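You operate a simulated robot arm through the tools that you are given. There is no shell and no other tool.

The job below is to be done with a simulated robot arm. You get a single attempt, and the scene is never put back.

JOB
The load stopped at the bench supply's limit: set the limit to 6 A, clear the load and restart it.
Fine: output off while the limit changes; input on last.

It is judged by the outcome, as a careful person would: the job done as asked, and still so three seconds after it is handed in. It fails if anything else is knocked over, pushed out of place, dropped, spilled or broken.

ROBOT AND FRAMES
A 7-joint arm with a two-finger parallel gripper, fixed in place. Base frame: the origin is on the floor under the middle of its stand, x ahead of it, y to its left, z up; the work surface is at about z = 720. Readings come in mm, degrees, newtons and seconds.
It reaches about 1112 mm from its shoulder. Its first joint turns from -166.0 to 166.0 degrees. Payload 3.43 kg.
Tool frame: the origin (TCP) lies between the finger pads and is the grasp point; the fingertips stand 34 mm ahead of it; z points along the fingers, y is the line along which they close. The gripper opens to 128 mm. The fingers are 24 mm wide and 12 mm thick; the gripper's body (48 by 130 mm) begins 96 mm behind the TCP.
Orientation is that of the tool frame in the base frame, as a unit quaternion [x, y, z, w]. With the fingers straight down and closing along the base's y, the tool's x points along the base's -x, its y along +y and its z along -z.

CONTROLS
- The arm moves only by the tool apply_moves. Its arguments are lists of equal length, an entry for each row: "linear": the shift along the tool's x, y, z in cm, a list of three; "rot": the turn, a rotation vector about the tool's x, y, z in degrees, a list of three; "hand": the gripper command, from -1 (shut) to 1 (fully open), values between in proportion. In form: {"linear": [[x, y, z], ...], "rot": [[rx, ry, rz], ...], "hand": [hand, ...]}. A call has 1 to 20 rows; each row is the pose to reach, as a shift and turn from the pose commanded when the call began, along the tool's axes at that moment. A row lasts 0.2 s, in which the tool goes at most 50 mm and 8.6 degrees; a call with a longer step from one row to the next is refused whole, and so is a gripper value outside its range. Where a pose cannot be reached the arm comes as near as it can. A force on the tool above 40 N (or 10 N above the force at the start of the call, whichever is more), or a blocked arm, ends the call early, and 0.2 s more pass. Each finger travels about 153 mm/s and halts on what it meets, pressing with about 25 N; the grip force reading is that of the motor and also rises with nothing between the fingers. The clock runs only during rows and for 0.2 s after the last one: add rows that repeat a pose to give the fingers time. The reply holds the time, the measured pose of the TCP, the force on the tool along the base axes, the opening and the grip force, in the units named above and with some noise, with the torque about the TCP (base axes, N m) and any sound that the robot's microphone picked up.
- Cameras (640 x 400 px; columns grow to the right, rows downward): "scene" is fixed at [400.8, -498.9, 1341.3]; the picture's right is [0.95, -0.32, 0.00], its down [-0.11, -0.32, -0.94] and it looks along [0.30, 0.89, -0.34] (base axes); focal length 375 px, centre (320, 200). "wrist" rides on the gripper at [76, -11, -160] in the tool frame; the picture's right is [0.15, 0.99, 0.00], its down [-0.88, 0.13, -0.46] and it looks along [-0.45, 0.07, 0.89] (tool axes); focal length 234 px, centre (320, 200). There is no depth. A picture from a camera that has moved, and an enlarged one, comes with that camera's place and axes in the base frame and with its lens.
- capture(camera): a new picture of that camera. It takes no simulated time.
- zoom(camera, box): a new picture of the part [left, top, right, bottom] of that camera's present view, enlarged. It takes no simulated time.
- sign_off(): hands the job in; it is judged then, once.

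Nothing tells you positions but the pictures and the camera data. Unless the task says otherwise, let go and move clear before handing in.

The tools are called after "Emit:" by a JSON object that holds its "name" and its "arguments". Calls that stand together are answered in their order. apply_moves: Moves the arm, as the interface text tells. Its arguments: {"type":"object","properties":{"linear":{"type":"array","items":{"type":"array","items":{"type":"number"}}},"rot":{"type":"array","items":{"type":"array","items":{"type":"number"}}},"hand":{"type":"array","items":{"type":"number"}}},"required":["linear","rot","hand"]} The other tools are called the same way: capture (camera) takes a picture; zoom (camera, box) takes an enlarged picture of a part of a camera's view; sign_off () hands the job in.

At the start:

```text
t: 0.0
tool_pos: [389.1, 542.5, 1120.8]
orientation: [0.0, 1.0, 0.0, -0.001]
force: [-0.4, -0.2, 0.5]
ft_torque: [-0.01, 0.0, -0.01]
opening: 127.9
grip_force: 0.0
```

scene: 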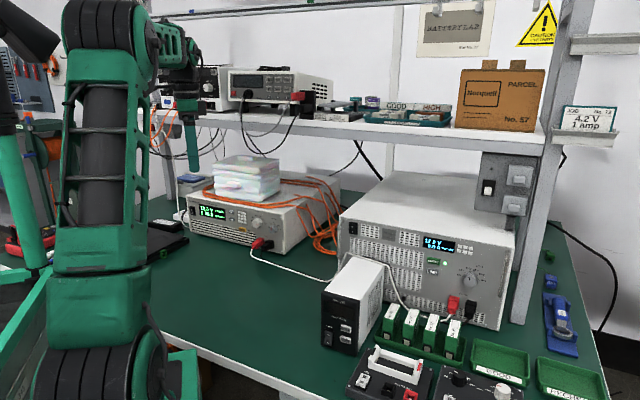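
wrist: 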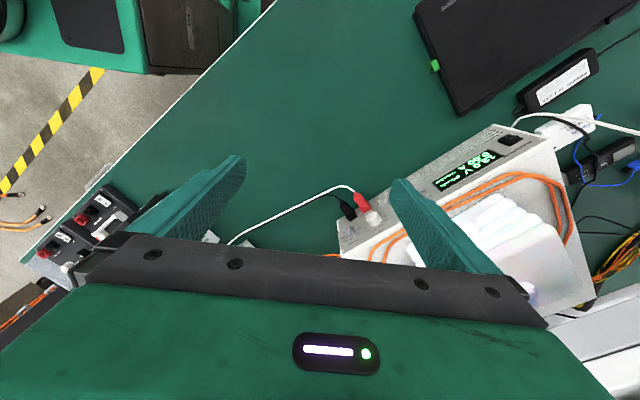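

I see a bench with two supply-like instruments (a smaller one on the left with a stack of boxes on it, and a larger one on the right with a knob). I'll zoom in on both to identify the bench supply and the load.

Emit:
{"name": "zoom", "arguments": {"camera": "scene", "box": [330, 160, 530, 340]}}

Emit:
{"name": "zoom", "arguments": {"camera": "scene", "box": [170, 150, 350, 270]}}

Emit:
{"name": "zoom", "arguments": {"camera": "scene", "box": [310, 240, 530, 400]}}

Emit:
{"name": "zoom", "arguments": {"camera": "scene", "box": [470, 80, 640, 240]}}

```text
2.22 times, centred on (430, 250) of scene
camera zoom: at [400.8, -498.9, 1341.3], right [0.95, -0.32, 0.0], down [-0.11, -0.32, -0.94], along [0.3, 0.89, -0.34], focal length 833 px, centre (76, 89)
```

zoom: 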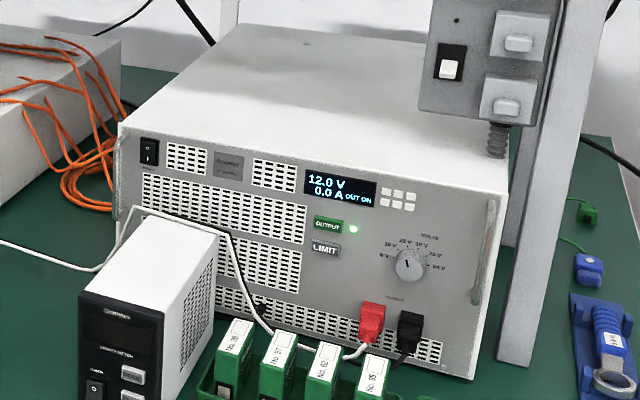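

```text
3.33 times, centred on (260, 210) of scene
camera zoom: at [400.8, -498.9, 1341.3], right [0.95, -0.32, 0.0], down [-0.11, -0.32, -0.94], along [0.3, 0.89, -0.34], focal length 1249 px, centre (520, 167)
```

zoom: 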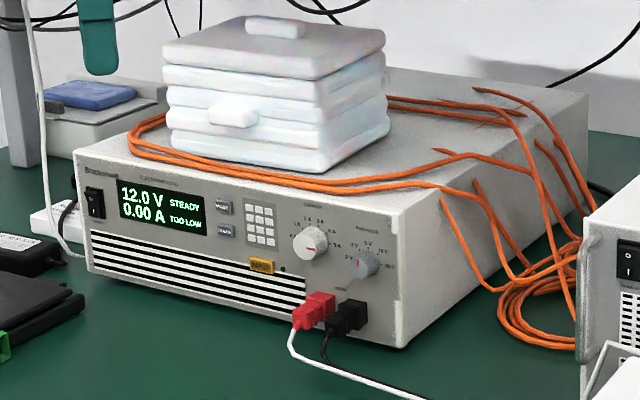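

```text
2.50 times, centred on (420, 320) of scene
camera zoom: at [400.8, -498.9, 1341.3], right [0.95, -0.32, 0.0], down [-0.11, -0.32, -0.94], along [0.3, 0.89, -0.34], focal length 937 px, centre (70, -100)
```

zoom: 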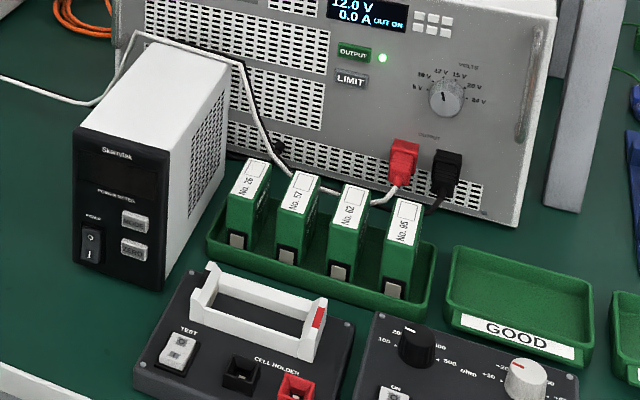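

```text
2.50 times, centred on (555, 160) of scene
camera zoom: at [400.8, -498.9, 1341.3], right [0.95, -0.32, 0.0], down [-0.11, -0.32, -0.94], along [0.3, 0.89, -0.34], focal length 937 px, centre (-268, 300)
```

zoom: 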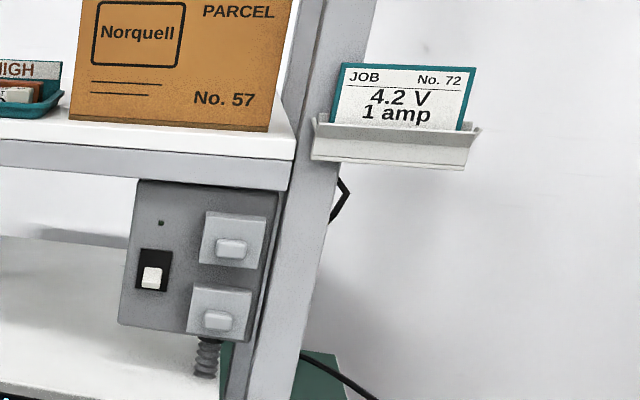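

The right box is the bench supply (OUTPUT, LIMIT, a VOLTS knob); the left is the electronic load. I need finer views of each panel.

Emit:
{"name": "zoom", "arguments": {"camera": "scene", "box": [410, 225, 510, 325]}}

Emit:
{"name": "zoom", "arguments": {"camera": "scene", "box": [190, 195, 290, 258]}}

Emit:
{"name": "zoom", "arguments": {"camera": "scene", "box": [412, 232, 482, 276]}}

Emit:
{"name": "zoom", "arguments": {"camera": "scene", "box": [225, 200, 295, 244]}}

Emit:
{"name": "zoom", "arguments": {"camera": "wrist", "box": [330, 100, 600, 270]}}

```text
4.00 times, centred on (460, 275) of scene
camera zoom: at [400.8, -498.9, 1341.3], right [0.95, -0.32, 0.0], down [-0.11, -0.32, -0.94], along [0.3, 0.89, -0.34], focal length 1499 px, centre (-240, -100)
```

zoom: 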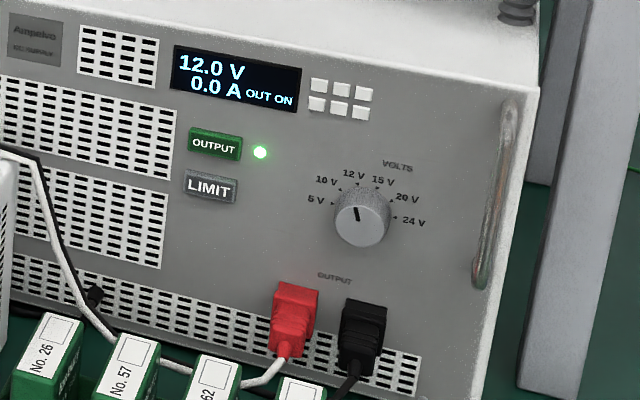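

```text
6.35 times, centred on (240, 226) of scene
camera zoom: at [400.8, -498.9, 1341.3], right [0.95, -0.32, 0.0], down [-0.11, -0.32, -0.94], along [0.3, 0.89, -0.34], focal length 2379 px, centre (828, 32)
```

zoom: 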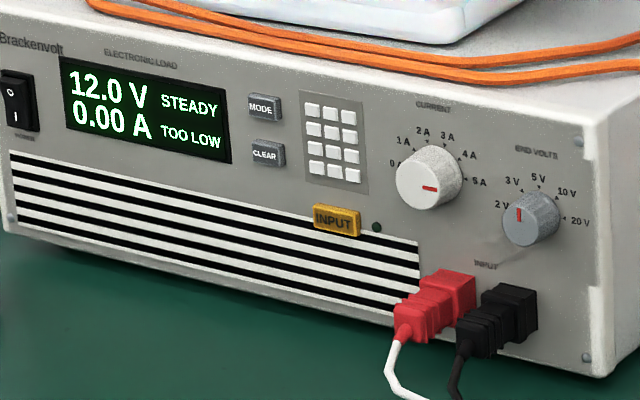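

```text
9.09 times, centred on (447, 254) of scene
camera zoom: at [400.8, -498.9, 1341.3], right [0.95, -0.32, 0.0], down [-0.11, -0.32, -0.94], along [0.3, 0.89, -0.34], focal length 3406 px, centre (-834, -291)
```

zoom: 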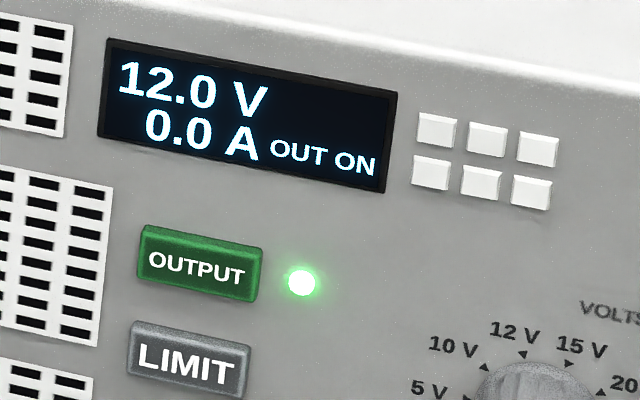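

```text
9.09 times, centred on (260, 222) of scene
camera zoom: at [400.8, -498.9, 1341.3], right [0.95, -0.32, 0.0], down [-0.11, -0.32, -0.94], along [0.3, 0.89, -0.34], focal length 3406 px, centre (866, 0)
```

zoom: 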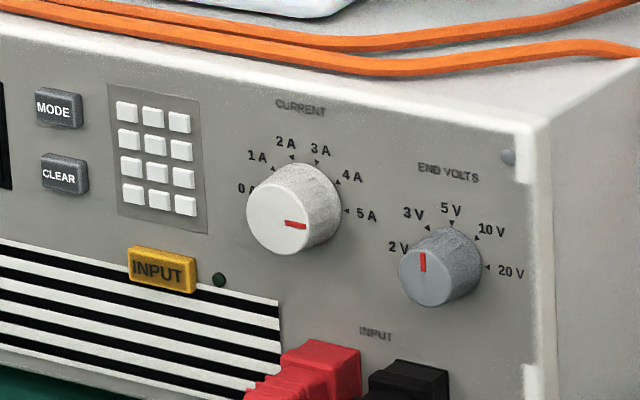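

```text
2.35 times, centred on (465, 185) of wrist
camera zoom: at [314.2, 530.7, 1280.6], right [-0.15, 0.99, 0.0], down [0.88, 0.13, 0.45], along [0.45, 0.07, -0.89], focal length 551 px, centre (-21, 235)
```

zoom: 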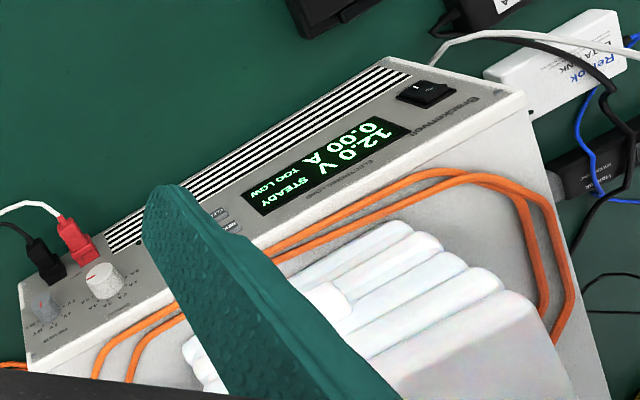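

The supply's display reads 12.0 V / 0.0 A / OUT ON. The load reads STEADY / TOO LOW with its input LED dark. From the scene camera I place the supply's OUTPUT key near (967, 238, 851), LIMIT just under it, and the load's CLEAR near (499, 808, 808) and INPUT near (532, 774, 775). I'll close the fingers and move to a standoff in front of the supply.

Emit:
{"name": "apply_moves", "arguments": {"linear": [[-2.7, -2.3, 0.2], [-5.4, -4.6, 0.4], [-8.1, -6.9, 0.6], [-10.8, -9.2, 0.8], [-13.5, -11.5, 1.0], [-16.2, -13.8, 1.2], [-18.9, -16.1, 1.4], [-21.6, -18.4, 1.6], [-24.3, -20.7, 1.8], [-27.0, -23.0, 2.0], [-29.7, -25.3, 2.2], [-32.4, -27.6, 2.4], [-35.1, -29.9, 2.6], [-37.8, -32.2, 2.8], [-40.5, -34.5, 3.0], [-43.2, -36.8, 3.2]], "rot": [[0, 0, -2], [0, 0, -4], [0, 0, -6], [0, 0, -8], [0, 0, -10], [0, 0, -12], [0, 0, -14], [0, 0, -16], [0, 0, -18], [0, 0, -20], [0, 0, -22], [0, 0, -24], [0, 0, -26], [0, 0, -28], [0, 0, -30], [0, 0, -32]], "hand": [-1, -1, -1, -1, -1, -1, -1, -1, -1, -1, -1, -1, -1, -1, -1, -1]}}

```text
t: 3.4
tool_pos: [807.6, 173.8, 1099.9]
orientation: [-0.276, 0.961, -0.002, 0.005]
force: [0.0, 0.0, 0.4]
ft_torque: [-0.03, -0.02, -0.01]
opening: 0.1
grip_force: 25.0
```

The arm is in front of the supply, fingers shut. Next I pitch the tool 45° toward the panel and look through the wrist camera.

Emit:
{"name": "apply_moves", "arguments": {"linear": [[0, 0, 1.5], [0, 0, 3], [0, 0, 4.5], [0, 0, 6], [0, 0, 7.5], [0, 0, 9], [0, 0, 9]], "rot": [[0, -7.5, 0], [0, -15, 0], [0, -22.5, 0], [0, -30, 0], [0, -37.5, 0], [0, -45, 0], [0, -45, 0]], "hand": [-1, -1, -1, -1, -1, -1, -1]}}

Emit:
{"name": "capture", "arguments": {"camera": "wrist"}}

Emit:
{"name": "capture", "arguments": {"camera": "scene"}}

```text
t: 5.0
tool_pos: [809.3, 174.1, 1010.9]
orientation: [-0.256, 0.885, 0.104, 0.374]
force: [-0.5, 0.5, 0.9]
ft_torque: [0.01, 0.03, -0.04]
opening: 0.0
grip_force: 25.1
```

```text
taken
camera wrist: at [673.0, 76.4, 1068.0], right [-0.61, 0.78, -0.11], down [0.17, 0.27, 0.95], along [0.77, 0.56, -0.3], focal length 234 px, centre (320, 200)
```

wrist: 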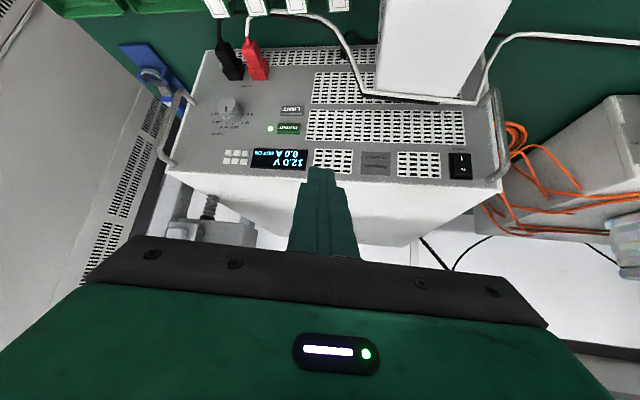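

```text
taken
```

scene: 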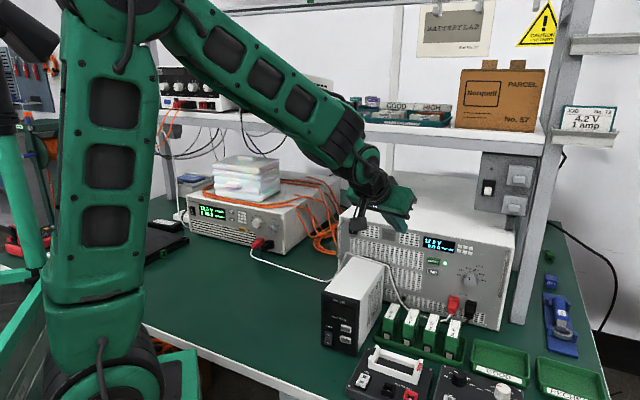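

The wrist view shows the supply panel upside-down. I'll zoom in to triangulate the keys precisely.

Emit:
{"name": "zoom", "arguments": {"camera": "wrist", "box": [190, 60, 350, 160]}}

Emit:
{"name": "zoom", "arguments": {"camera": "wrist", "box": [240, 90, 320, 140]}}

Emit:
{"name": "zoom", "arguments": {"camera": "wrist", "box": [160, 20, 520, 245]}}

Emit:
{"name": "zoom", "arguments": {"camera": "scene", "box": [330, 180, 490, 280]}}

```text
4.00 times, centred on (270, 110) of wrist
camera zoom: at [673.0, 76.4, 1068.0], right [-0.61, 0.78, -0.11], down [0.17, 0.27, 0.95], along [0.77, 0.56, -0.3], focal length 937 px, centre (520, 560)
```

zoom: 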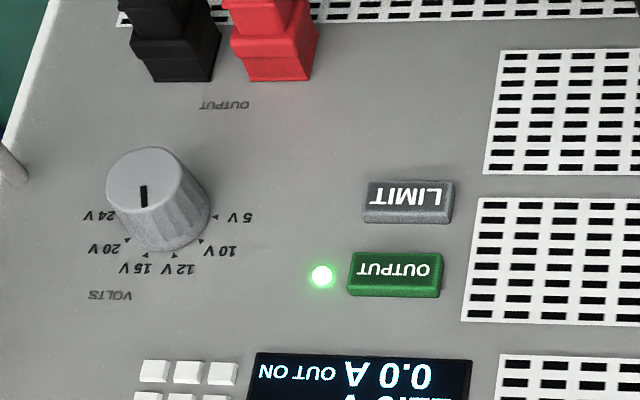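

```text
8.00 times, centred on (280, 115) of wrist
camera zoom: at [673.0, 76.4, 1068.0], right [-0.61, 0.78, -0.11], down [0.17, 0.27, 0.95], along [0.77, 0.56, -0.3], focal length 1873 px, centre (640, 880)
```

zoom: 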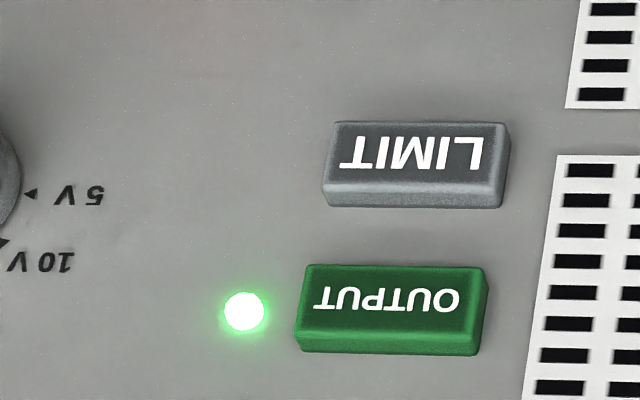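

```text
1.78 times, centred on (340, 132) of wrist
camera zoom: at [673.0, 76.4, 1068.0], right [-0.61, 0.78, -0.11], down [0.17, 0.27, 0.95], along [0.77, 0.56, -0.3], focal length 416 px, centre (284, 320)
```

zoom: 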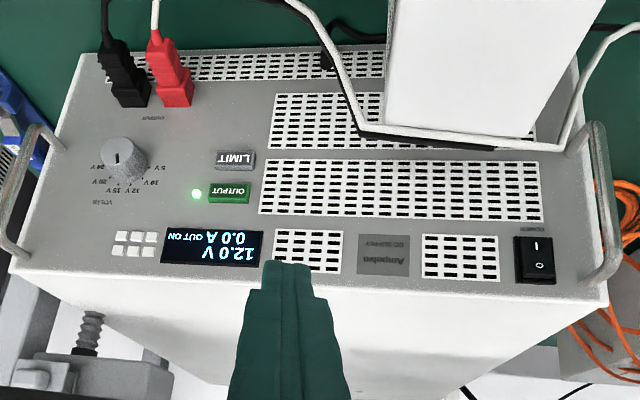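

```text
4.00 times, centred on (410, 230) of scene
camera zoom: at [400.8, -498.9, 1341.3], right [0.95, -0.32, 0.0], down [-0.11, -0.32, -0.94], along [0.3, 0.89, -0.34], focal length 1499 px, centre (-40, 80)
```

zoom: 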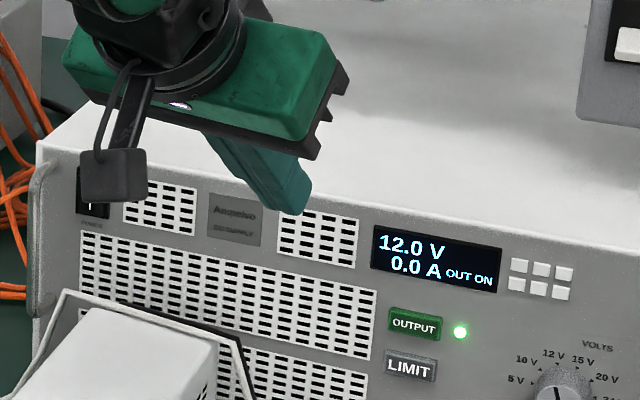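

Triangulating both cameras puts the OUTPUT face at about (938, 201, 877) and LIMIT at (938, 201, 845). The panel's inward normal has a yaw of about 45.5°. I'll turn the tool to match and come to a standoff in front of OUTPUT.

Emit:
{"name": "apply_moves", "arguments": {"linear": [[1.24, -1.33, 2.13], [2.47, -2.65, 4.26], [3.71, -3.98, 6.38], [4.94, -5.3, 8.51], [6.18, -6.63, 10.64], [6.18, -6.63, 10.64], [6.18, -6.63, 10.64]], "rot": [[-1.97, 0, -1.92], [-3.95, 0, -3.85], [-5.92, 0, -5.77], [-7.9, 0, -7.7], [-9.87, 0, -9.62], [-9.87, 0, -9.62], [-9.87, 0, -9.62]], "hand": [-1, -1, -1, -1, -1, -1, -1]}}

Emit:
{"name": "capture", "arguments": {"camera": "wrist"}}

Emit:
{"name": "zoom", "arguments": {"camera": "scene", "box": [370, 200, 530, 300]}}

```text
t: 6.6
tool_pos: [872.8, 135.1, 891.9]
orientation: [-0.36, 0.85, 0.148, 0.356]
force: [-0.4, -0.3, 0.0]
ft_torque: [-0.02, 0.02, 0.02]
opening: 0.0
grip_force: 24.8
```

```text
taken
camera wrist: at [763.6, 7.2, 949.2], right [-0.78, 0.62, -0.11], down [0.11, 0.3, 0.95], along [0.62, 0.73, -0.3], focal length 234 px, centre (320, 200)
```

wrist: 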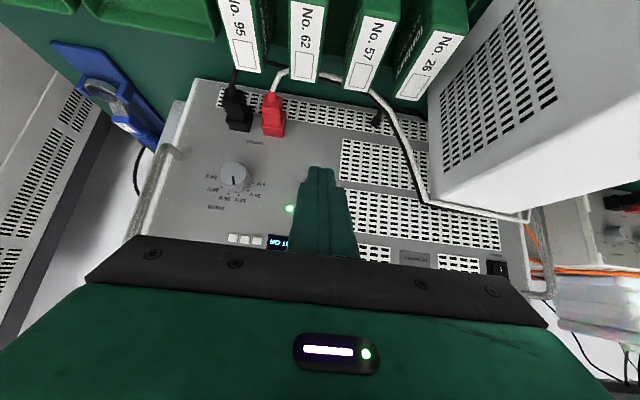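

```text
4.00 times, centred on (450, 250) of scene
camera zoom: at [400.8, -498.9, 1341.3], right [0.95, -0.32, 0.0], down [-0.11, -0.32, -0.94], along [0.3, 0.89, -0.34], focal length 1499 px, centre (-200, 0)
```

zoom: 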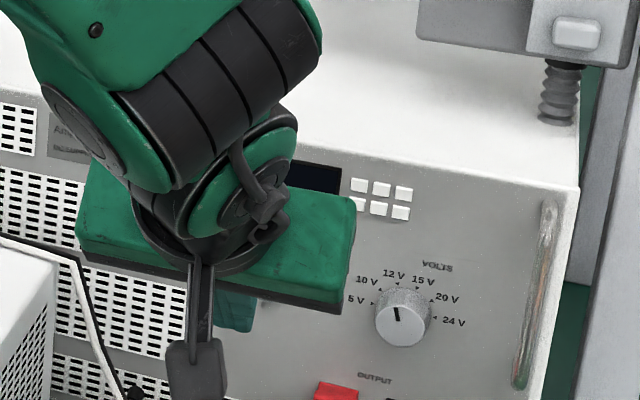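

Position is confirmed: the LED lands where predicted in the wrist view. The finger edge is 60 mm out from OUTPUT and level with it, so I advance along the normal in small steps.

Emit:
{"name": "apply_moves", "arguments": {"linear": [[-1.06, -0.01, 1.07], [-2.11, -0.01, 2.14], [-3.17, -0.02, 3.2], [-3.66, -0.02, 3.7], [-3.94, -0.02, 3.99], [-4.08, -0.02, 4.13], [-4.22, -0.03, 4.27]], "rot": [[0, 0, 0], [0, 0, 0], [0, 0, 0], [0, 0, 0], [0, 0, 0], [0, 0, 0], [0, 0, 0]], "hand": [-1, -1, -1, -1, -1, -1, -1]}}

Emit:
{"name": "capture", "arguments": {"camera": "wrist"}}

Emit:
{"name": "capture", "arguments": {"camera": "scene"}}

```text
t: 8.1
tool_pos: [902.0, 174.0, 898.5]
orientation: [-0.361, 0.849, 0.145, 0.359]
force: [1.0, -0.3, -2.0]
ft_torque: [0.11, -0.01, 0.08]
opening: 0.1
grip_force: 24.7
heard: click
stopped in row 7: the force on the tool passed its limit at 44 N (the readings are from after the stop); the commanded pose is now the measured one
```

```text
taken
camera wrist: at [792.5, 47.7, 957.3], right [-0.78, 0.62, -0.12], down [0.1, 0.31, 0.95], along [0.62, 0.73, -0.3], focal length 234 px, centre (320, 200)
```

wrist: 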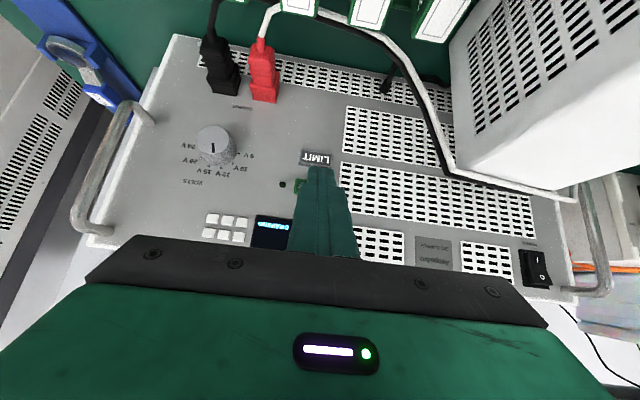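

```text
taken
```

scene: 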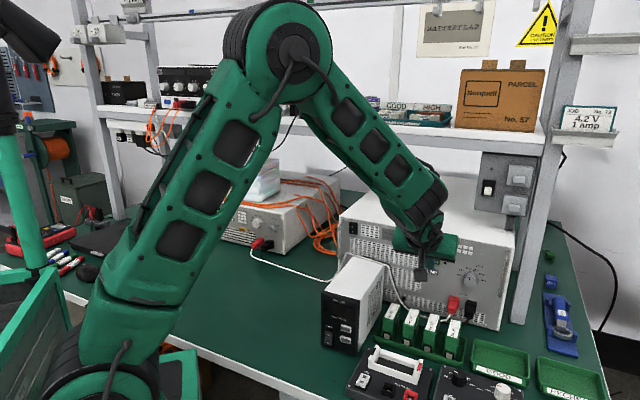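

A click sounded and the supply's LED went dark, so the output has toggled off. The press was stiff, so I'll back off and check the display before LIMIT.

Emit:
{"name": "apply_moves", "arguments": {"linear": [[0.7, 0, -0.71], [1.76, 0.01, -1.78], [3.52, 0.02, -3.56], [5.28, 0.03, -5.34], [5.28, 0.03, -5.34]], "rot": [[0, 0, 0], [0, 0, 0], [0, 0, 0], [0, 0, 0], [0, 0, 0]], "hand": [-1, -1, -1, -1, -1]}}

Emit:
{"name": "capture", "arguments": {"camera": "wrist"}}

Emit:
{"name": "zoom", "arguments": {"camera": "wrist", "box": [230, 150, 390, 250]}}

Emit:
{"name": "zoom", "arguments": {"camera": "scene", "box": [370, 200, 530, 300]}}

```text
t: 9.3
tool_pos: [848.2, 120.8, 899.3]
orientation: [-0.361, 0.848, 0.146, 0.358]
force: [-1.1, 1.1, 0.2]
ft_torque: [0.0, 0.05, -0.04]
opening: 0.0
grip_force: 25.0
```

```text
taken
camera wrist: at [739.1, -6.1, 956.8], right [-0.78, 0.62, -0.12], down [0.1, 0.31, 0.95], along [0.62, 0.73, -0.3], focal length 234 px, centre (320, 200)
```

wrist: 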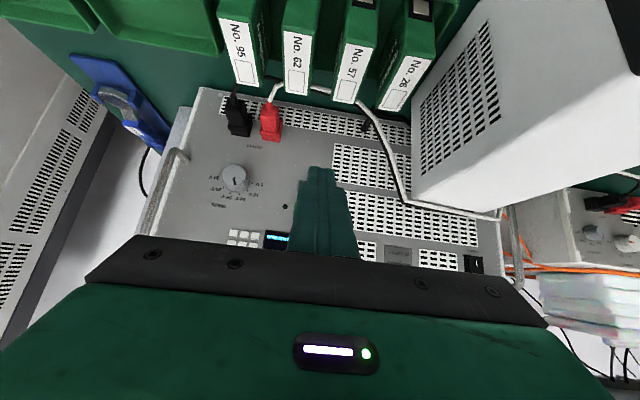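

```text
4.00 times, centred on (310, 200) of wrist
camera zoom: at [739.1, -6.1, 956.8], right [-0.78, 0.62, -0.12], down [0.1, 0.31, 0.95], along [0.62, 0.73, -0.3], focal length 937 px, centre (360, 200)
```

zoom: 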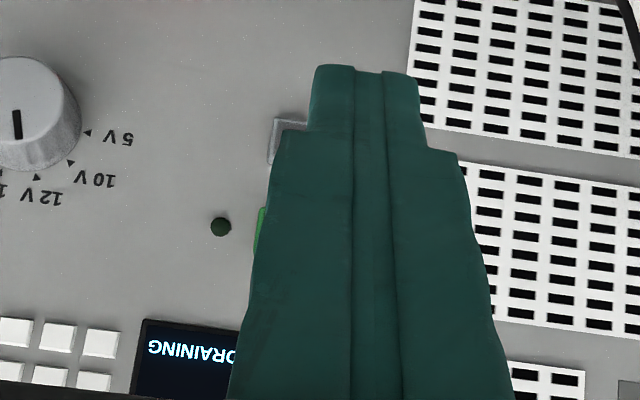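

```text
4.00 times, centred on (450, 250) of scene
camera zoom: at [400.8, -498.9, 1341.3], right [0.95, -0.32, 0.0], down [-0.11, -0.32, -0.94], along [0.3, 0.89, -0.34], focal length 1499 px, centre (-200, 0)
```

zoom: 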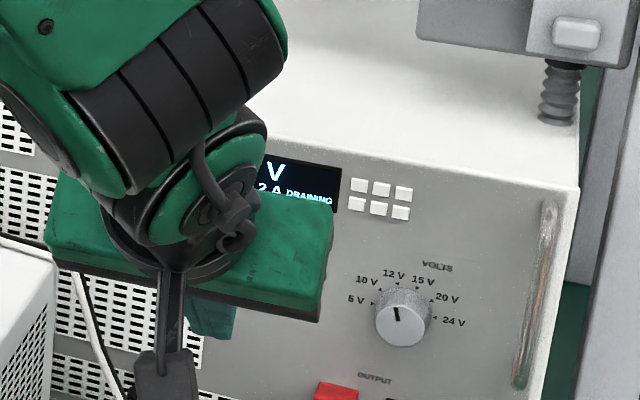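

The output LED is off and the display reads "DRAINING", so the output capacitor is still discharging. I'll back out of the line of sight so the scene camera can read the display, and let it drain.

Emit:
{"name": "apply_moves", "arguments": {"linear": [[2.64, 0.02, -2.67], [5.28, 0.03, -5.34], [7.92, 0.05, -8.01], [10.56, 0.07, -10.68], [10.56, 0.07, -10.68]], "rot": [[0, 0, 0], [0, 0, 0], [0, 0, 0], [0, 0, 0], [0, 0, 0]], "hand": [-1, -1, -1, -1, -1]}}

Emit:
{"name": "capture", "arguments": {"camera": "wrist"}}

Emit:
{"name": "zoom", "arguments": {"camera": "scene", "box": [370, 200, 530, 300]}}

```text
t: 10.5
tool_pos: [743.7, 14.2, 899.0]
orientation: [-0.361, 0.849, 0.145, 0.358]
force: [-0.2, 0.7, -0.7]
ft_torque: [-0.01, 0.02, 0.03]
opening: 0.0
grip_force: 24.1
```

```text
taken
camera wrist: at [633.4, -111.7, 955.7], right [-0.78, 0.62, -0.12], down [0.1, 0.31, 0.95], along [0.62, 0.73, -0.3], focal length 234 px, centre (320, 200)
```

wrist: 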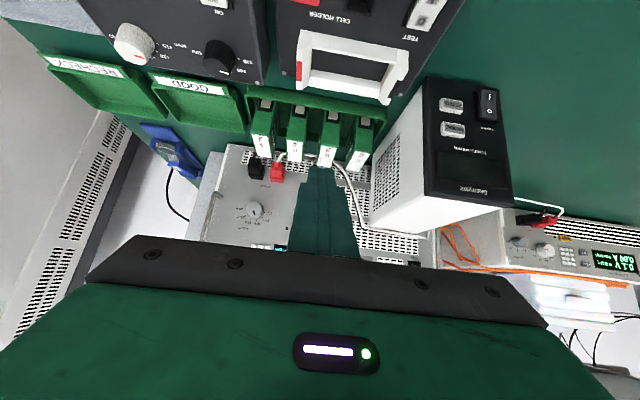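

```text
4.00 times, centred on (450, 250) of scene
camera zoom: at [400.8, -498.9, 1341.3], right [0.95, -0.32, 0.0], down [-0.11, -0.32, -0.94], along [0.3, 0.89, -0.34], focal length 1499 px, centre (-200, 0)
```

zoom: 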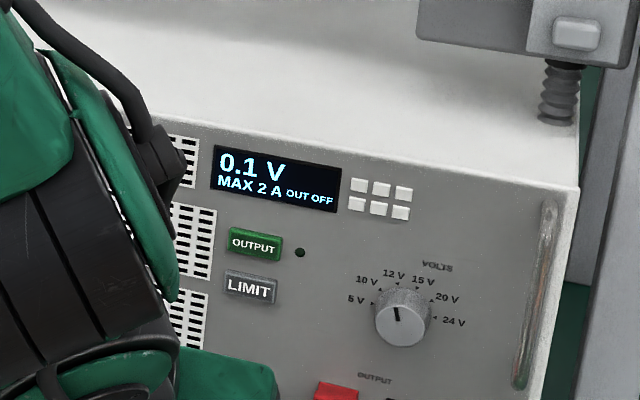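

The display now reads 0.1 V / MAX 2 A / OUT OFF, so the present limit is 2 A and the output is off. Next I line up with LIMIT (z ≈ 845) and stop short of it.

Emit:
{"name": "apply_moves", "arguments": {"linear": [[-1.71, -0.12, 2.51], [-3.41, -0.24, 5.02], [-5.12, -0.36, 7.53], [-6.83, -0.47, 10.03], [-8.54, -0.59, 12.54], [-10.24, -0.71, 15.05], [-11.95, -0.83, 17.56], [-11.95, -0.83, 17.56], [-11.95, -0.83, 17.56]], "rot": [[0, 0, 0], [0, 0, 0], [0, 0, 0], [0, 0, 0], [0, 0, 0], [0, 0, 0], [0, 0, 0], [0, 0, 0], [0, 0, 0]], "hand": [-1, -1, -1, -1, -1, -1, -1, -1, -1]}}

Emit:
{"name": "capture", "arguments": {"camera": "wrist"}}

Emit:
{"name": "zoom", "arguments": {"camera": "scene", "box": [370, 200, 530, 300]}}

```text
t: 12.5
tool_pos: [895.4, 159.8, 862.3]
orientation: [-0.36, 0.849, 0.145, 0.359]
force: [-0.4, 0.1, 0.6]
ft_torque: [0.0, 0.01, -0.04]
opening: 0.0
grip_force: 25.2
```

```text
taken
camera wrist: at [785.1, 31.6, 920.3], right [-0.78, 0.62, -0.12], down [0.1, 0.31, 0.95], along [0.62, 0.73, -0.3], focal length 234 px, centre (320, 200)
```

wrist: 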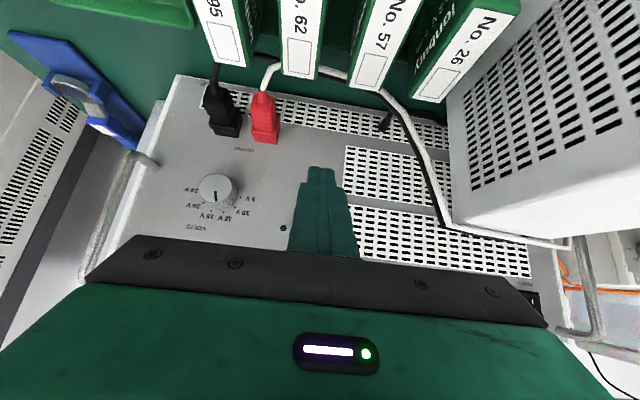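

```text
4.00 times, centred on (450, 250) of scene
camera zoom: at [400.8, -498.9, 1341.3], right [0.95, -0.32, 0.0], down [-0.11, -0.32, -0.94], along [0.3, 0.89, -0.34], focal length 1499 px, centre (-200, 0)
```

zoom: 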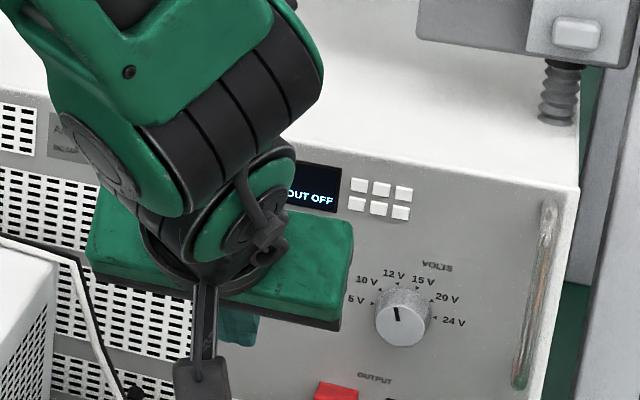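

The finger edge is about 27 mm in front of the LIMIT key and level with it. I advance in fine steps, watching for the click.

Emit:
{"name": "apply_moves", "arguments": {"linear": [[-0.7, 0, 0.71], [-1.19, 0, 1.21], [-1.4, 0, 1.42], [-1.51, 0, 1.53], [-1.58, 0, 1.6], [-1.65, 0, 1.67], [-1.65, 0, 1.67]], "rot": [[0, 0, 0], [0, 0, 0], [0, 0, 0], [0, 0, 0], [0, 0, 0], [0, 0, 0], [0, 0, 0]], "hand": [-1, -1, -1, -1, -1, -1, -1]}}

```text
t: 14.1
tool_pos: [911.0, 173.7, 861.9]
orientation: [-0.36, 0.849, 0.145, 0.359]
force: [-8.5, -6.7, 1.0]
ft_torque: [-0.09, 0.13, 0.03]
opening: 0.0
grip_force: 24.8
heard: click
```

A click came at only about 11 N. I back off far enough for the scene camera to read the limit value.

Emit:
{"name": "apply_moves", "arguments": {"linear": [[0.7, 0, -0.71], [3.5, 0.02, -3.56], [6.3, 0.03, -6.4], [9.1, 0.05, -9.25], [11.9, 0.06, -12.1], [11.9, 0.06, -12.1]], "rot": [[0, 0, 0], [0, 0, 0], [0, 0, 0], [0, 0, 0], [0, 0, 0], [0, 0, 0]], "hand": [-1, -1, -1, -1, -1, -1]}}

Emit:
{"name": "zoom", "arguments": {"camera": "scene", "box": [370, 200, 530, 300]}}

```text
t: 15.5
tool_pos: [791.7, 54.1, 861.9]
orientation: [-0.361, 0.848, 0.146, 0.359]
force: [-0.9, 0.3, -0.4]
ft_torque: [0.01, 0.0, -0.01]
opening: 0.4
grip_force: 25.0
```

```text
4.00 times, centred on (450, 250) of scene
camera zoom: at [400.8, -498.9, 1341.3], right [0.95, -0.32, 0.0], down [-0.11, -0.32, -0.94], along [0.3, 0.89, -0.34], focal length 1499 px, centre (-200, 0)
```

zoom: 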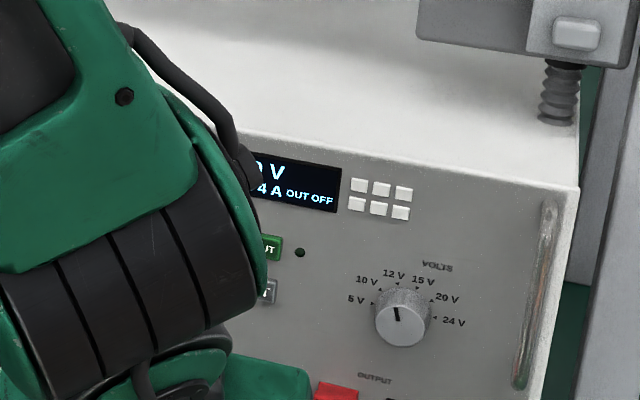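

The limit now reads 4 A, with the output still off. I repeat the same press for the next step.

Emit:
{"name": "apply_moves", "arguments": {"linear": [[-2.8, -0.02, 2.85], [-5.6, -0.03, 5.69], [-8.4, -0.04, 8.54], [-10.15, -0.05, 10.32], [-10.85, -0.06, 11.03], [-11.2, -0.06, 11.39], [-11.41, -0.06, 11.6], [-11.55, -0.06, 11.74], [-11.69, -0.06, 11.89], [-11.83, -0.06, 12.03], [-11.9, -0.06, 12.1], [-11.9, -0.06, 12.1]], "rot": [[0, 0, 0], [0, 0, 0], [0, 0, 0], [0, 0, 0], [0, 0, 0], [0, 0, 0], [0, 0, 0], [0, 0, 0], [0, 0, 0], [0, 0, 0], [0, 0, 0], [0, 0, 0]], "hand": [-1, -1, -1, -1, -1, -1, -1, -1, -1, -1, -1, -1]}}

```text
t: 18.1
tool_pos: [912.6, 173.7, 860.9]
orientation: [-0.361, 0.849, 0.145, 0.358]
force: [-13.5, -9.8, 4.4]
ft_torque: [-0.05, 0.15, 0.07]
opening: 0.0
grip_force: 25.4
heard: click
```

Another click. I back off again to read the display.

Emit:
{"name": "apply_moves", "arguments": {"linear": [[0.7, 0, -0.71], [3.5, 0.02, -3.56], [6.3, 0.03, -6.4], [9.1, 0.05, -9.25], [11.9, 0.06, -12.1], [14.0, 0.07, -14.24], [14.0, 0.07, -14.24]], "rot": [[0, 0, 0], [0, 0, 0], [0, 0, 0], [0, 0, 0], [0, 0, 0], [0, 0, 0], [0, 0, 0]], "hand": [-1, -1, -1, -1, -1, -1, -1]}}

Emit:
{"name": "zoom", "arguments": {"camera": "scene", "box": [370, 200, 530, 300]}}

```text
t: 19.7
tool_pos: [770.9, 32.2, 860.6]
orientation: [-0.361, 0.848, 0.146, 0.359]
force: [-0.3, 0.0, -0.2]
ft_torque: [0.0, 0.0, 0.04]
opening: 0.1
grip_force: 25.1
```

```text
4.00 times, centred on (450, 250) of scene
camera zoom: at [400.8, -498.9, 1341.3], right [0.95, -0.32, 0.0], down [-0.11, -0.32, -0.94], along [0.3, 0.89, -0.34], focal length 1499 px, centre (-200, 0)
```

zoom: 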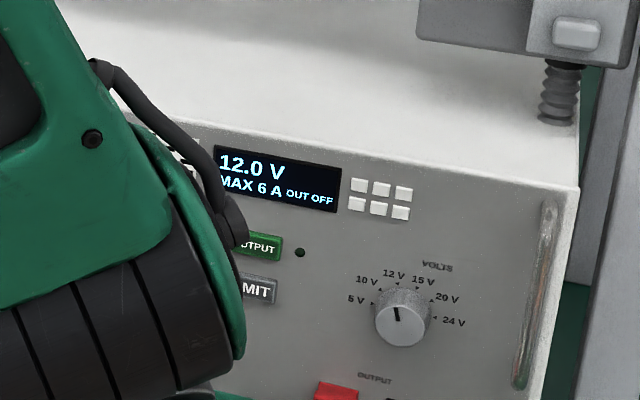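

The display reads 12.0 V / MAX 6 A / OUT OFF, so the limit is set. Next I turn the output back on with the same gentle press, 31.5 mm higher.

Emit:
{"name": "apply_moves", "arguments": {"linear": [[-3.37, -0.02, 2.29], [-6.74, -0.04, 4.58], [-10.11, -0.06, 6.86], [-13.48, -0.09, 9.14], [-14.88, -0.1, 10.57], [-15.44, -0.1, 11.14], [-15.72, -0.1, 11.42], [-15.86, -0.1, 11.56], [-16.0, -0.1, 11.71], [-16.14, -0.1, 11.85], [-16.21, -0.1, 11.92], [-16.21, -0.1, 11.92]], "rot": [[0, 0, 0], [0, 0, 0], [0, 0, 0], [0, 0, 0], [0, 0, 0], [0, 0, 0], [0, 0, 0], [0, 0, 0], [0, 0, 0], [0, 0, 0], [0, 0, 0], [0, 0, 0]], "hand": [-1, -1, -1, -1, -1, -1, -1, -1, -1, -1, -1, -1]}}

Emit:
{"name": "capture", "arguments": {"camera": "wrist"}}

```text
t: 22.3
tool_pos: [911.3, 172.4, 893.1]
orientation: [-0.36, 0.849, 0.145, 0.359]
force: [-5.8, -3.9, 2.1]
ft_torque: [-0.03, 0.09, 0.03]
opening: 0.0
grip_force: 25.3
heard: click
```

```text
taken
camera wrist: at [801.8, 45.3, 951.5], right [-0.78, 0.62, -0.12], down [0.1, 0.31, 0.95], along [0.62, 0.73, -0.3], focal length 234 px, centre (320, 200)
```

wrist: 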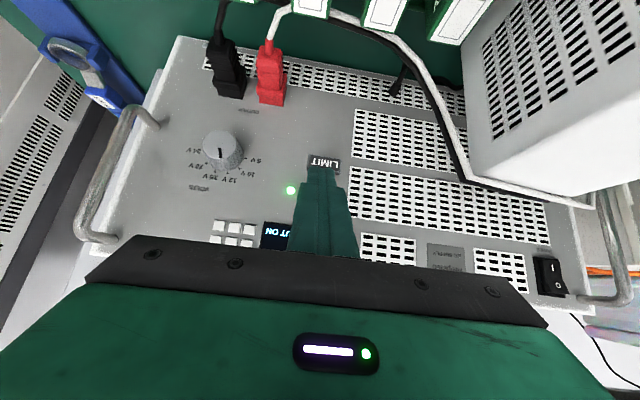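

The output LED is lit again and the display edge shows "OUT ON". I'll withdraw, confirm the reading, and head for the load.

Emit:
{"name": "apply_moves", "arguments": {"linear": [[0.7, 0, -0.71], [3.5, 0.02, -3.56], [6.3, 0.03, -6.4], [9.1, 0.05, -9.25], [11.9, 0.06, -12.1], [14.0, 0.07, -14.24], [14.0, 0.07, -14.24]], "rot": [[0, 0, 0], [0, 0, 0], [0, 0, 0], [0, 0, 0], [0, 0, 0], [0, 0, 0], [0, 0, 0]], "hand": [-1, -1, -1, -1, -1, -1, -1]}}

Emit:
{"name": "zoom", "arguments": {"camera": "scene", "box": [370, 200, 530, 300]}}

Emit:
{"name": "zoom", "arguments": {"camera": "scene", "box": [180, 180, 300, 255]}}

```text
t: 23.9
tool_pos: [771.0, 31.2, 895.3]
orientation: [-0.361, 0.848, 0.146, 0.36]
force: [-0.2, 0.8, -0.4]
ft_torque: [-0.02, 0.0, -0.02]
opening: 0.0
grip_force: 25.3
```

```text
4.00 times, centred on (450, 250) of scene
camera zoom: at [400.8, -498.9, 1341.3], right [0.95, -0.32, 0.0], down [-0.11, -0.32, -0.94], along [0.3, 0.89, -0.34], focal length 1499 px, centre (-200, 0)
```

zoom: 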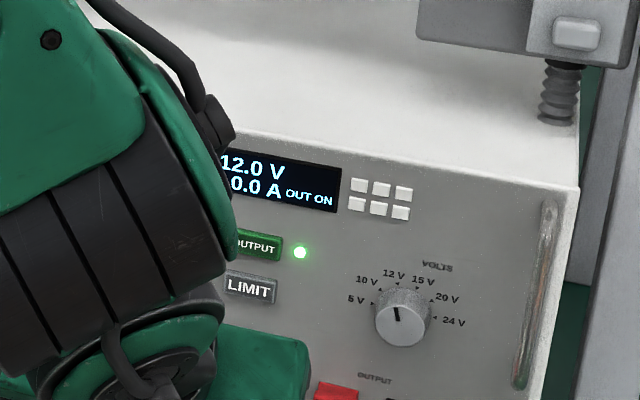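

```text
5.33 times, centred on (240, 218) of scene
camera zoom: at [400.8, -498.9, 1341.3], right [0.95, -0.32, 0.0], down [-0.11, -0.32, -0.94], along [0.3, 0.89, -0.34], focal length 1998 px, centre (747, 107)
```

zoom: 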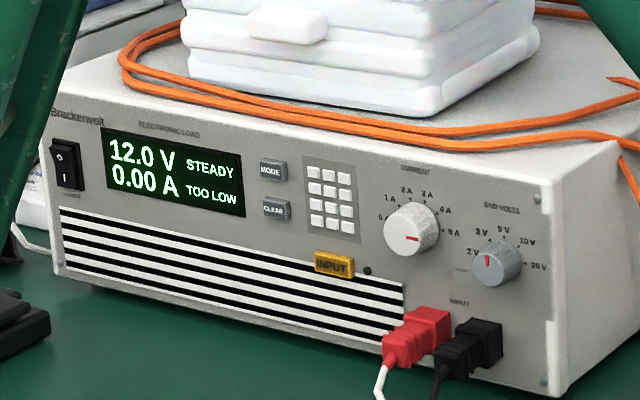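

The supply reads 12.0 V / 0.0 A / OUT ON. I lift to about z = 1000 and carry the tool across to a standoff in front of the electronic load.

Emit:
{"name": "apply_moves", "arguments": {"linear": [[-2.49, -0.04, -2.46], [-4.99, -0.08, -4.91], [-7.48, -0.12, -7.37], [-8.01, 4.11, -6.9], [-8.54, 8.34, -6.43], [-9.08, 12.57, -5.95], [-9.61, 16.8, -5.48], [-10.14, 21.03, -5.01], [-10.67, 25.25, -4.54], [-11.2, 29.48, -4.07], [-11.74, 33.71, -3.59], [-12.27, 37.94, -3.12], [-12.8, 42.17, -2.65], [-13.33, 46.4, -2.18], [-13.86, 50.63, -1.71], [-14.4, 54.86, -1.23], [-14.93, 59.09, -0.76], [-15.46, 63.31, -0.29], [-15.99, 67.54, 0.18], [-16.52, 71.77, 0.65]], "rot": [[0, 0, 0], [0, 0, 0], [0, 0, 0], [0, 0, 0], [0, 0, 0], [0, 0, 0], [0, 0, 0], [0, 0, 0], [0, 0, 0], [0, 0, 0], [0, 0, 0], [0, 0, 0], [0, 0, 0], [0, 0, 0], [0, 0, 0], [0, 0, 0], [0, 0, 0], [0, 0, 0], [0, 0, 0], [0, 0, 0]], "hand": [-1, -1, -1, -1, -1, -1, -1, -1, -1, -1, -1, -1, -1, -1, -1, -1, -1, -1, -1, -1]}}

Emit:
{"name": "capture", "arguments": {"camera": "wrist"}}

Emit:
{"name": "capture", "arguments": {"camera": "scene"}}

```text
t: 28.1
tool_pos: [345.1, 618.6, 999.5]
orientation: [-0.36, 0.848, 0.146, 0.359]
force: [0.0, -0.7, 0.4]
ft_torque: [0.02, 0.04, 0.04]
opening: 0.1
grip_force: 25.2
```

```text
taken
camera wrist: at [234.9, 491.9, 1057.3], right [-0.78, 0.62, -0.12], down [0.1, 0.31, 0.95], along [0.62, 0.72, -0.3], focal length 234 px, centre (320, 200)
```

wrist: 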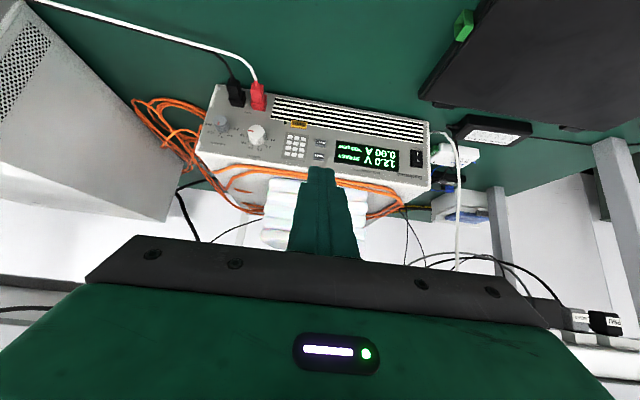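

```text
taken
```

scene: 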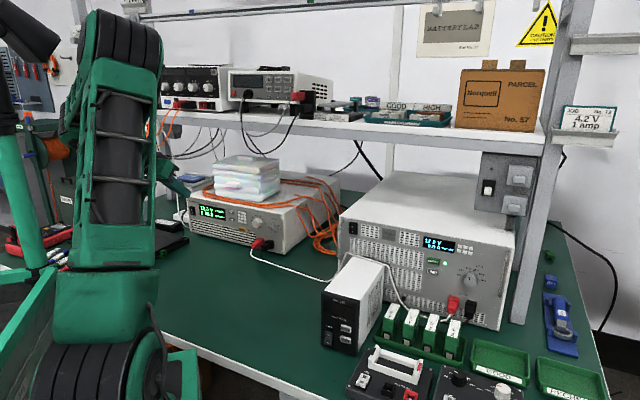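

Now the load panel is in the wrist view and unobstructed in the scene view. I zoom in on both to triangulate CLEAR and INPUT.

Emit:
{"name": "zoom", "arguments": {"camera": "wrist", "box": [200, 85, 360, 185]}}

Emit:
{"name": "zoom", "arguments": {"camera": "wrist", "box": [270, 105, 350, 155]}}

Emit:
{"name": "zoom", "arguments": {"camera": "scene", "box": [220, 200, 284, 240]}}

Emit:
{"name": "zoom", "arguments": {"camera": "wrist", "box": [190, 75, 450, 237]}}

```text
4.00 times, centred on (280, 135) of wrist
camera zoom: at [234.9, 491.9, 1057.3], right [-0.78, 0.62, -0.12], down [0.1, 0.31, 0.95], along [0.62, 0.72, -0.3], focal length 937 px, centre (480, 460)
```

zoom: 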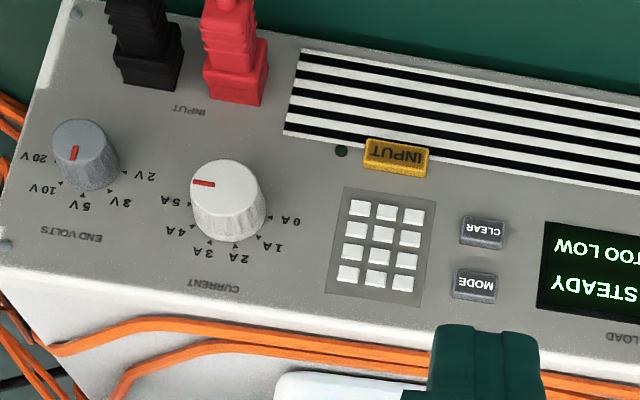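

```text
8.00 times, centred on (310, 130) of wrist
camera zoom: at [234.9, 491.9, 1057.3], right [-0.78, 0.62, -0.12], down [0.1, 0.31, 0.95], along [0.62, 0.72, -0.3], focal length 1873 px, centre (400, 760)
```

zoom: 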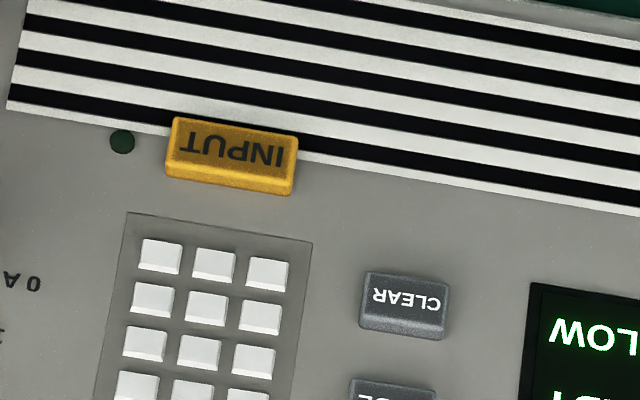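

```text
10.00 times, centred on (252, 220) of scene
camera zoom: at [400.8, -498.9, 1341.3], right [0.95, -0.32, 0.0], down [-0.11, -0.32, -0.94], along [0.3, 0.89, -0.34], focal length 3746 px, centre (1000, 0)
```

zoom: 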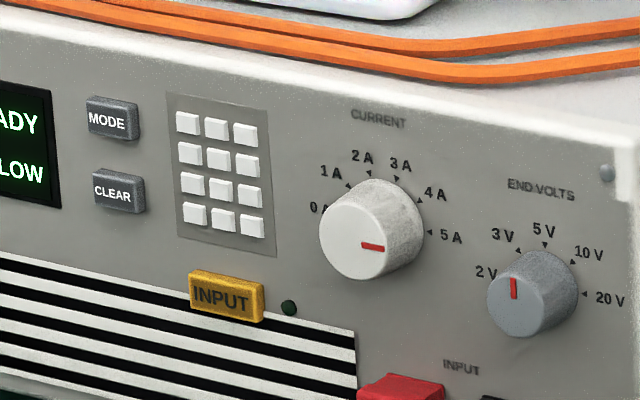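

```text
2.46 times, centred on (320, 156) of wrist
camera zoom: at [234.9, 491.9, 1057.3], right [-0.78, 0.62, -0.12], down [0.1, 0.31, 0.95], along [0.62, 0.72, -0.3], focal length 576 px, centre (320, 308)
```

zoom: 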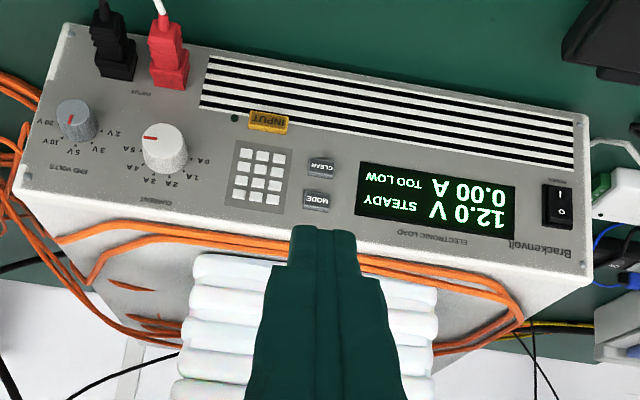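

Triangulation gives CLEAR at about (495, 781, 820) and INPUT at about (527, 748, 788). The load's panel normal is again about 45°, matching the tool yaw. I move to a standoff about 35 mm in front of CLEAR.

Emit:
{"name": "apply_moves", "arguments": {"linear": [[0.17, 0.15, 3.75], [0.35, 0.29, 7.5], [0.52, 0.44, 11.25], [0.69, 0.59, 15.0], [0.87, 0.73, 18.75], [1.04, 0.88, 22.5], [1.04, 0.88, 22.5], [1.04, 0.88, 22.5]], "rot": [[0, 0, 0], [0, 0, 0], [0, 0, 0], [0, 0, 0], [0, 0, 0], [0, 0, 0], [0, 0, 0], [0, 0, 0]], "hand": [-1, -1, -1, -1, -1, -1, -1, -1]}}

Emit:
{"name": "capture", "arguments": {"camera": "wrist"}}

Emit:
{"name": "zoom", "arguments": {"camera": "wrist", "box": [220, 120, 420, 245]}}

Emit:
{"name": "zoom", "arguments": {"camera": "scene", "box": [170, 150, 330, 250]}}

```text
t: 29.9
tool_pos: [444.2, 735.8, 835.5]
orientation: [-0.36, 0.848, 0.145, 0.36]
force: [0.2, 0.5, -0.2]
ft_torque: [0.01, 0.01, -0.01]
opening: 0.0
grip_force: 24.5
```

```text
taken
camera wrist: at [335.3, 609.2, 892.6], right [-0.78, 0.62, -0.12], down [0.1, 0.31, 0.95], along [0.62, 0.73, -0.3], focal length 234 px, centre (320, 200)
```

wrist: 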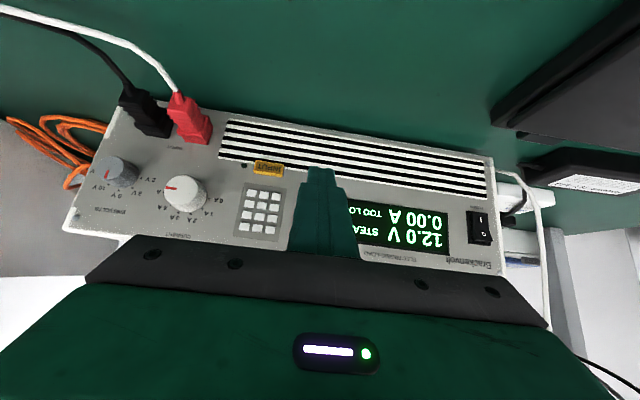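

```text
3.20 times, centred on (320, 182) of wrist
camera zoom: at [335.3, 609.2, 892.6], right [-0.78, 0.62, -0.12], down [0.1, 0.31, 0.95], along [0.62, 0.73, -0.3], focal length 749 px, centre (320, 256)
```

zoom: 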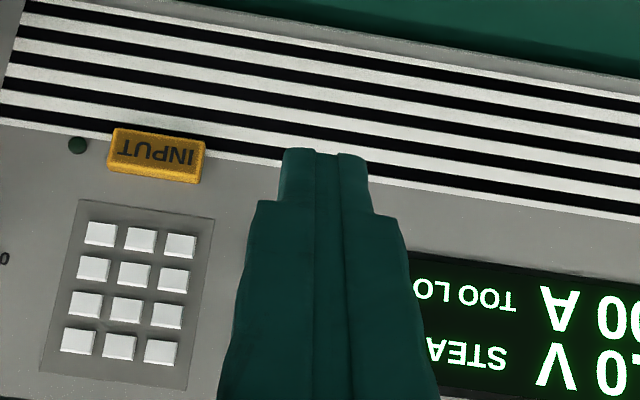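

```text
4.00 times, centred on (250, 200) of scene
camera zoom: at [400.8, -498.9, 1341.3], right [0.95, -0.32, 0.0], down [-0.11, -0.32, -0.94], along [0.3, 0.89, -0.34], focal length 1499 px, centre (600, 200)
```

zoom: 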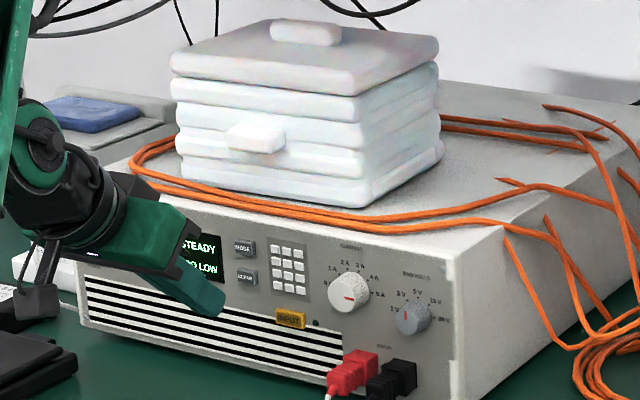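

The finger edge is about 35 mm out from CLEAR and 4 mm left of its centre. I correct that sideways and advance in fine steps.

Emit:
{"name": "apply_moves", "arguments": {"linear": [[-0.7, -0.2, 0.72], [-1.26, -0.42, 1.29], [-1.61, -0.43, 1.64], [-1.82, -0.43, 1.86], [-1.96, -0.44, 2.0], [-2.06, -0.44, 2.11], [-2.13, -0.44, 2.18], [-2.2, -0.44, 2.25], [-2.2, -0.44, 2.25]], "rot": [[0, 0, 0], [0, 0, 0], [0, 0, 0], [0, 0, 0], [0, 0, 0], [0, 0, 0], [0, 0, 0], [0, 0, 0], [0, 0, 0]], "hand": [-1, -1, -1, -1, -1, -1, -1, -1, -1]}}

Emit:
{"name": "zoom", "arguments": {"camera": "scene", "box": [190, 190, 286, 250]}}

Emit:
{"name": "zoom", "arguments": {"camera": "wrist", "box": [220, 120, 480, 282]}}

```text
t: 31.9
tool_pos: [466.5, 753.8, 833.7]
orientation: [-0.36, 0.849, 0.144, 0.358]
force: [0.5, -0.3, -1.1]
ft_torque: [0.0, 0.04, 0.06]
opening: 0.0
grip_force: 25.4
```

```text
6.67 times, centred on (238, 220) of scene
camera zoom: at [400.8, -498.9, 1341.3], right [0.95, -0.32, 0.0], down [-0.11, -0.32, -0.94], along [0.3, 0.89, -0.34], focal length 2498 px, centre (867, 67)
```

zoom: 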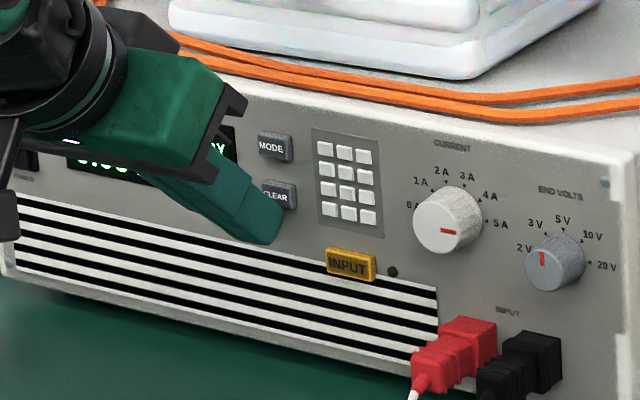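

```text
2.46 times, centred on (350, 201) of wrist
camera zoom: at [358.1, 626.9, 891.0], right [-0.78, 0.62, -0.12], down [0.1, 0.31, 0.95], along [0.62, 0.73, -0.3], focal length 576 px, centre (246, 198)
```

zoom: 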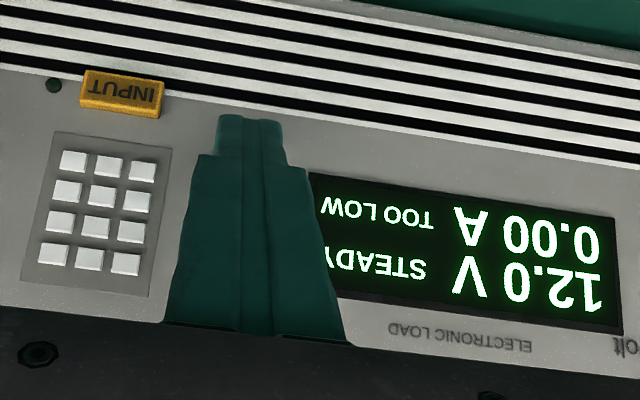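

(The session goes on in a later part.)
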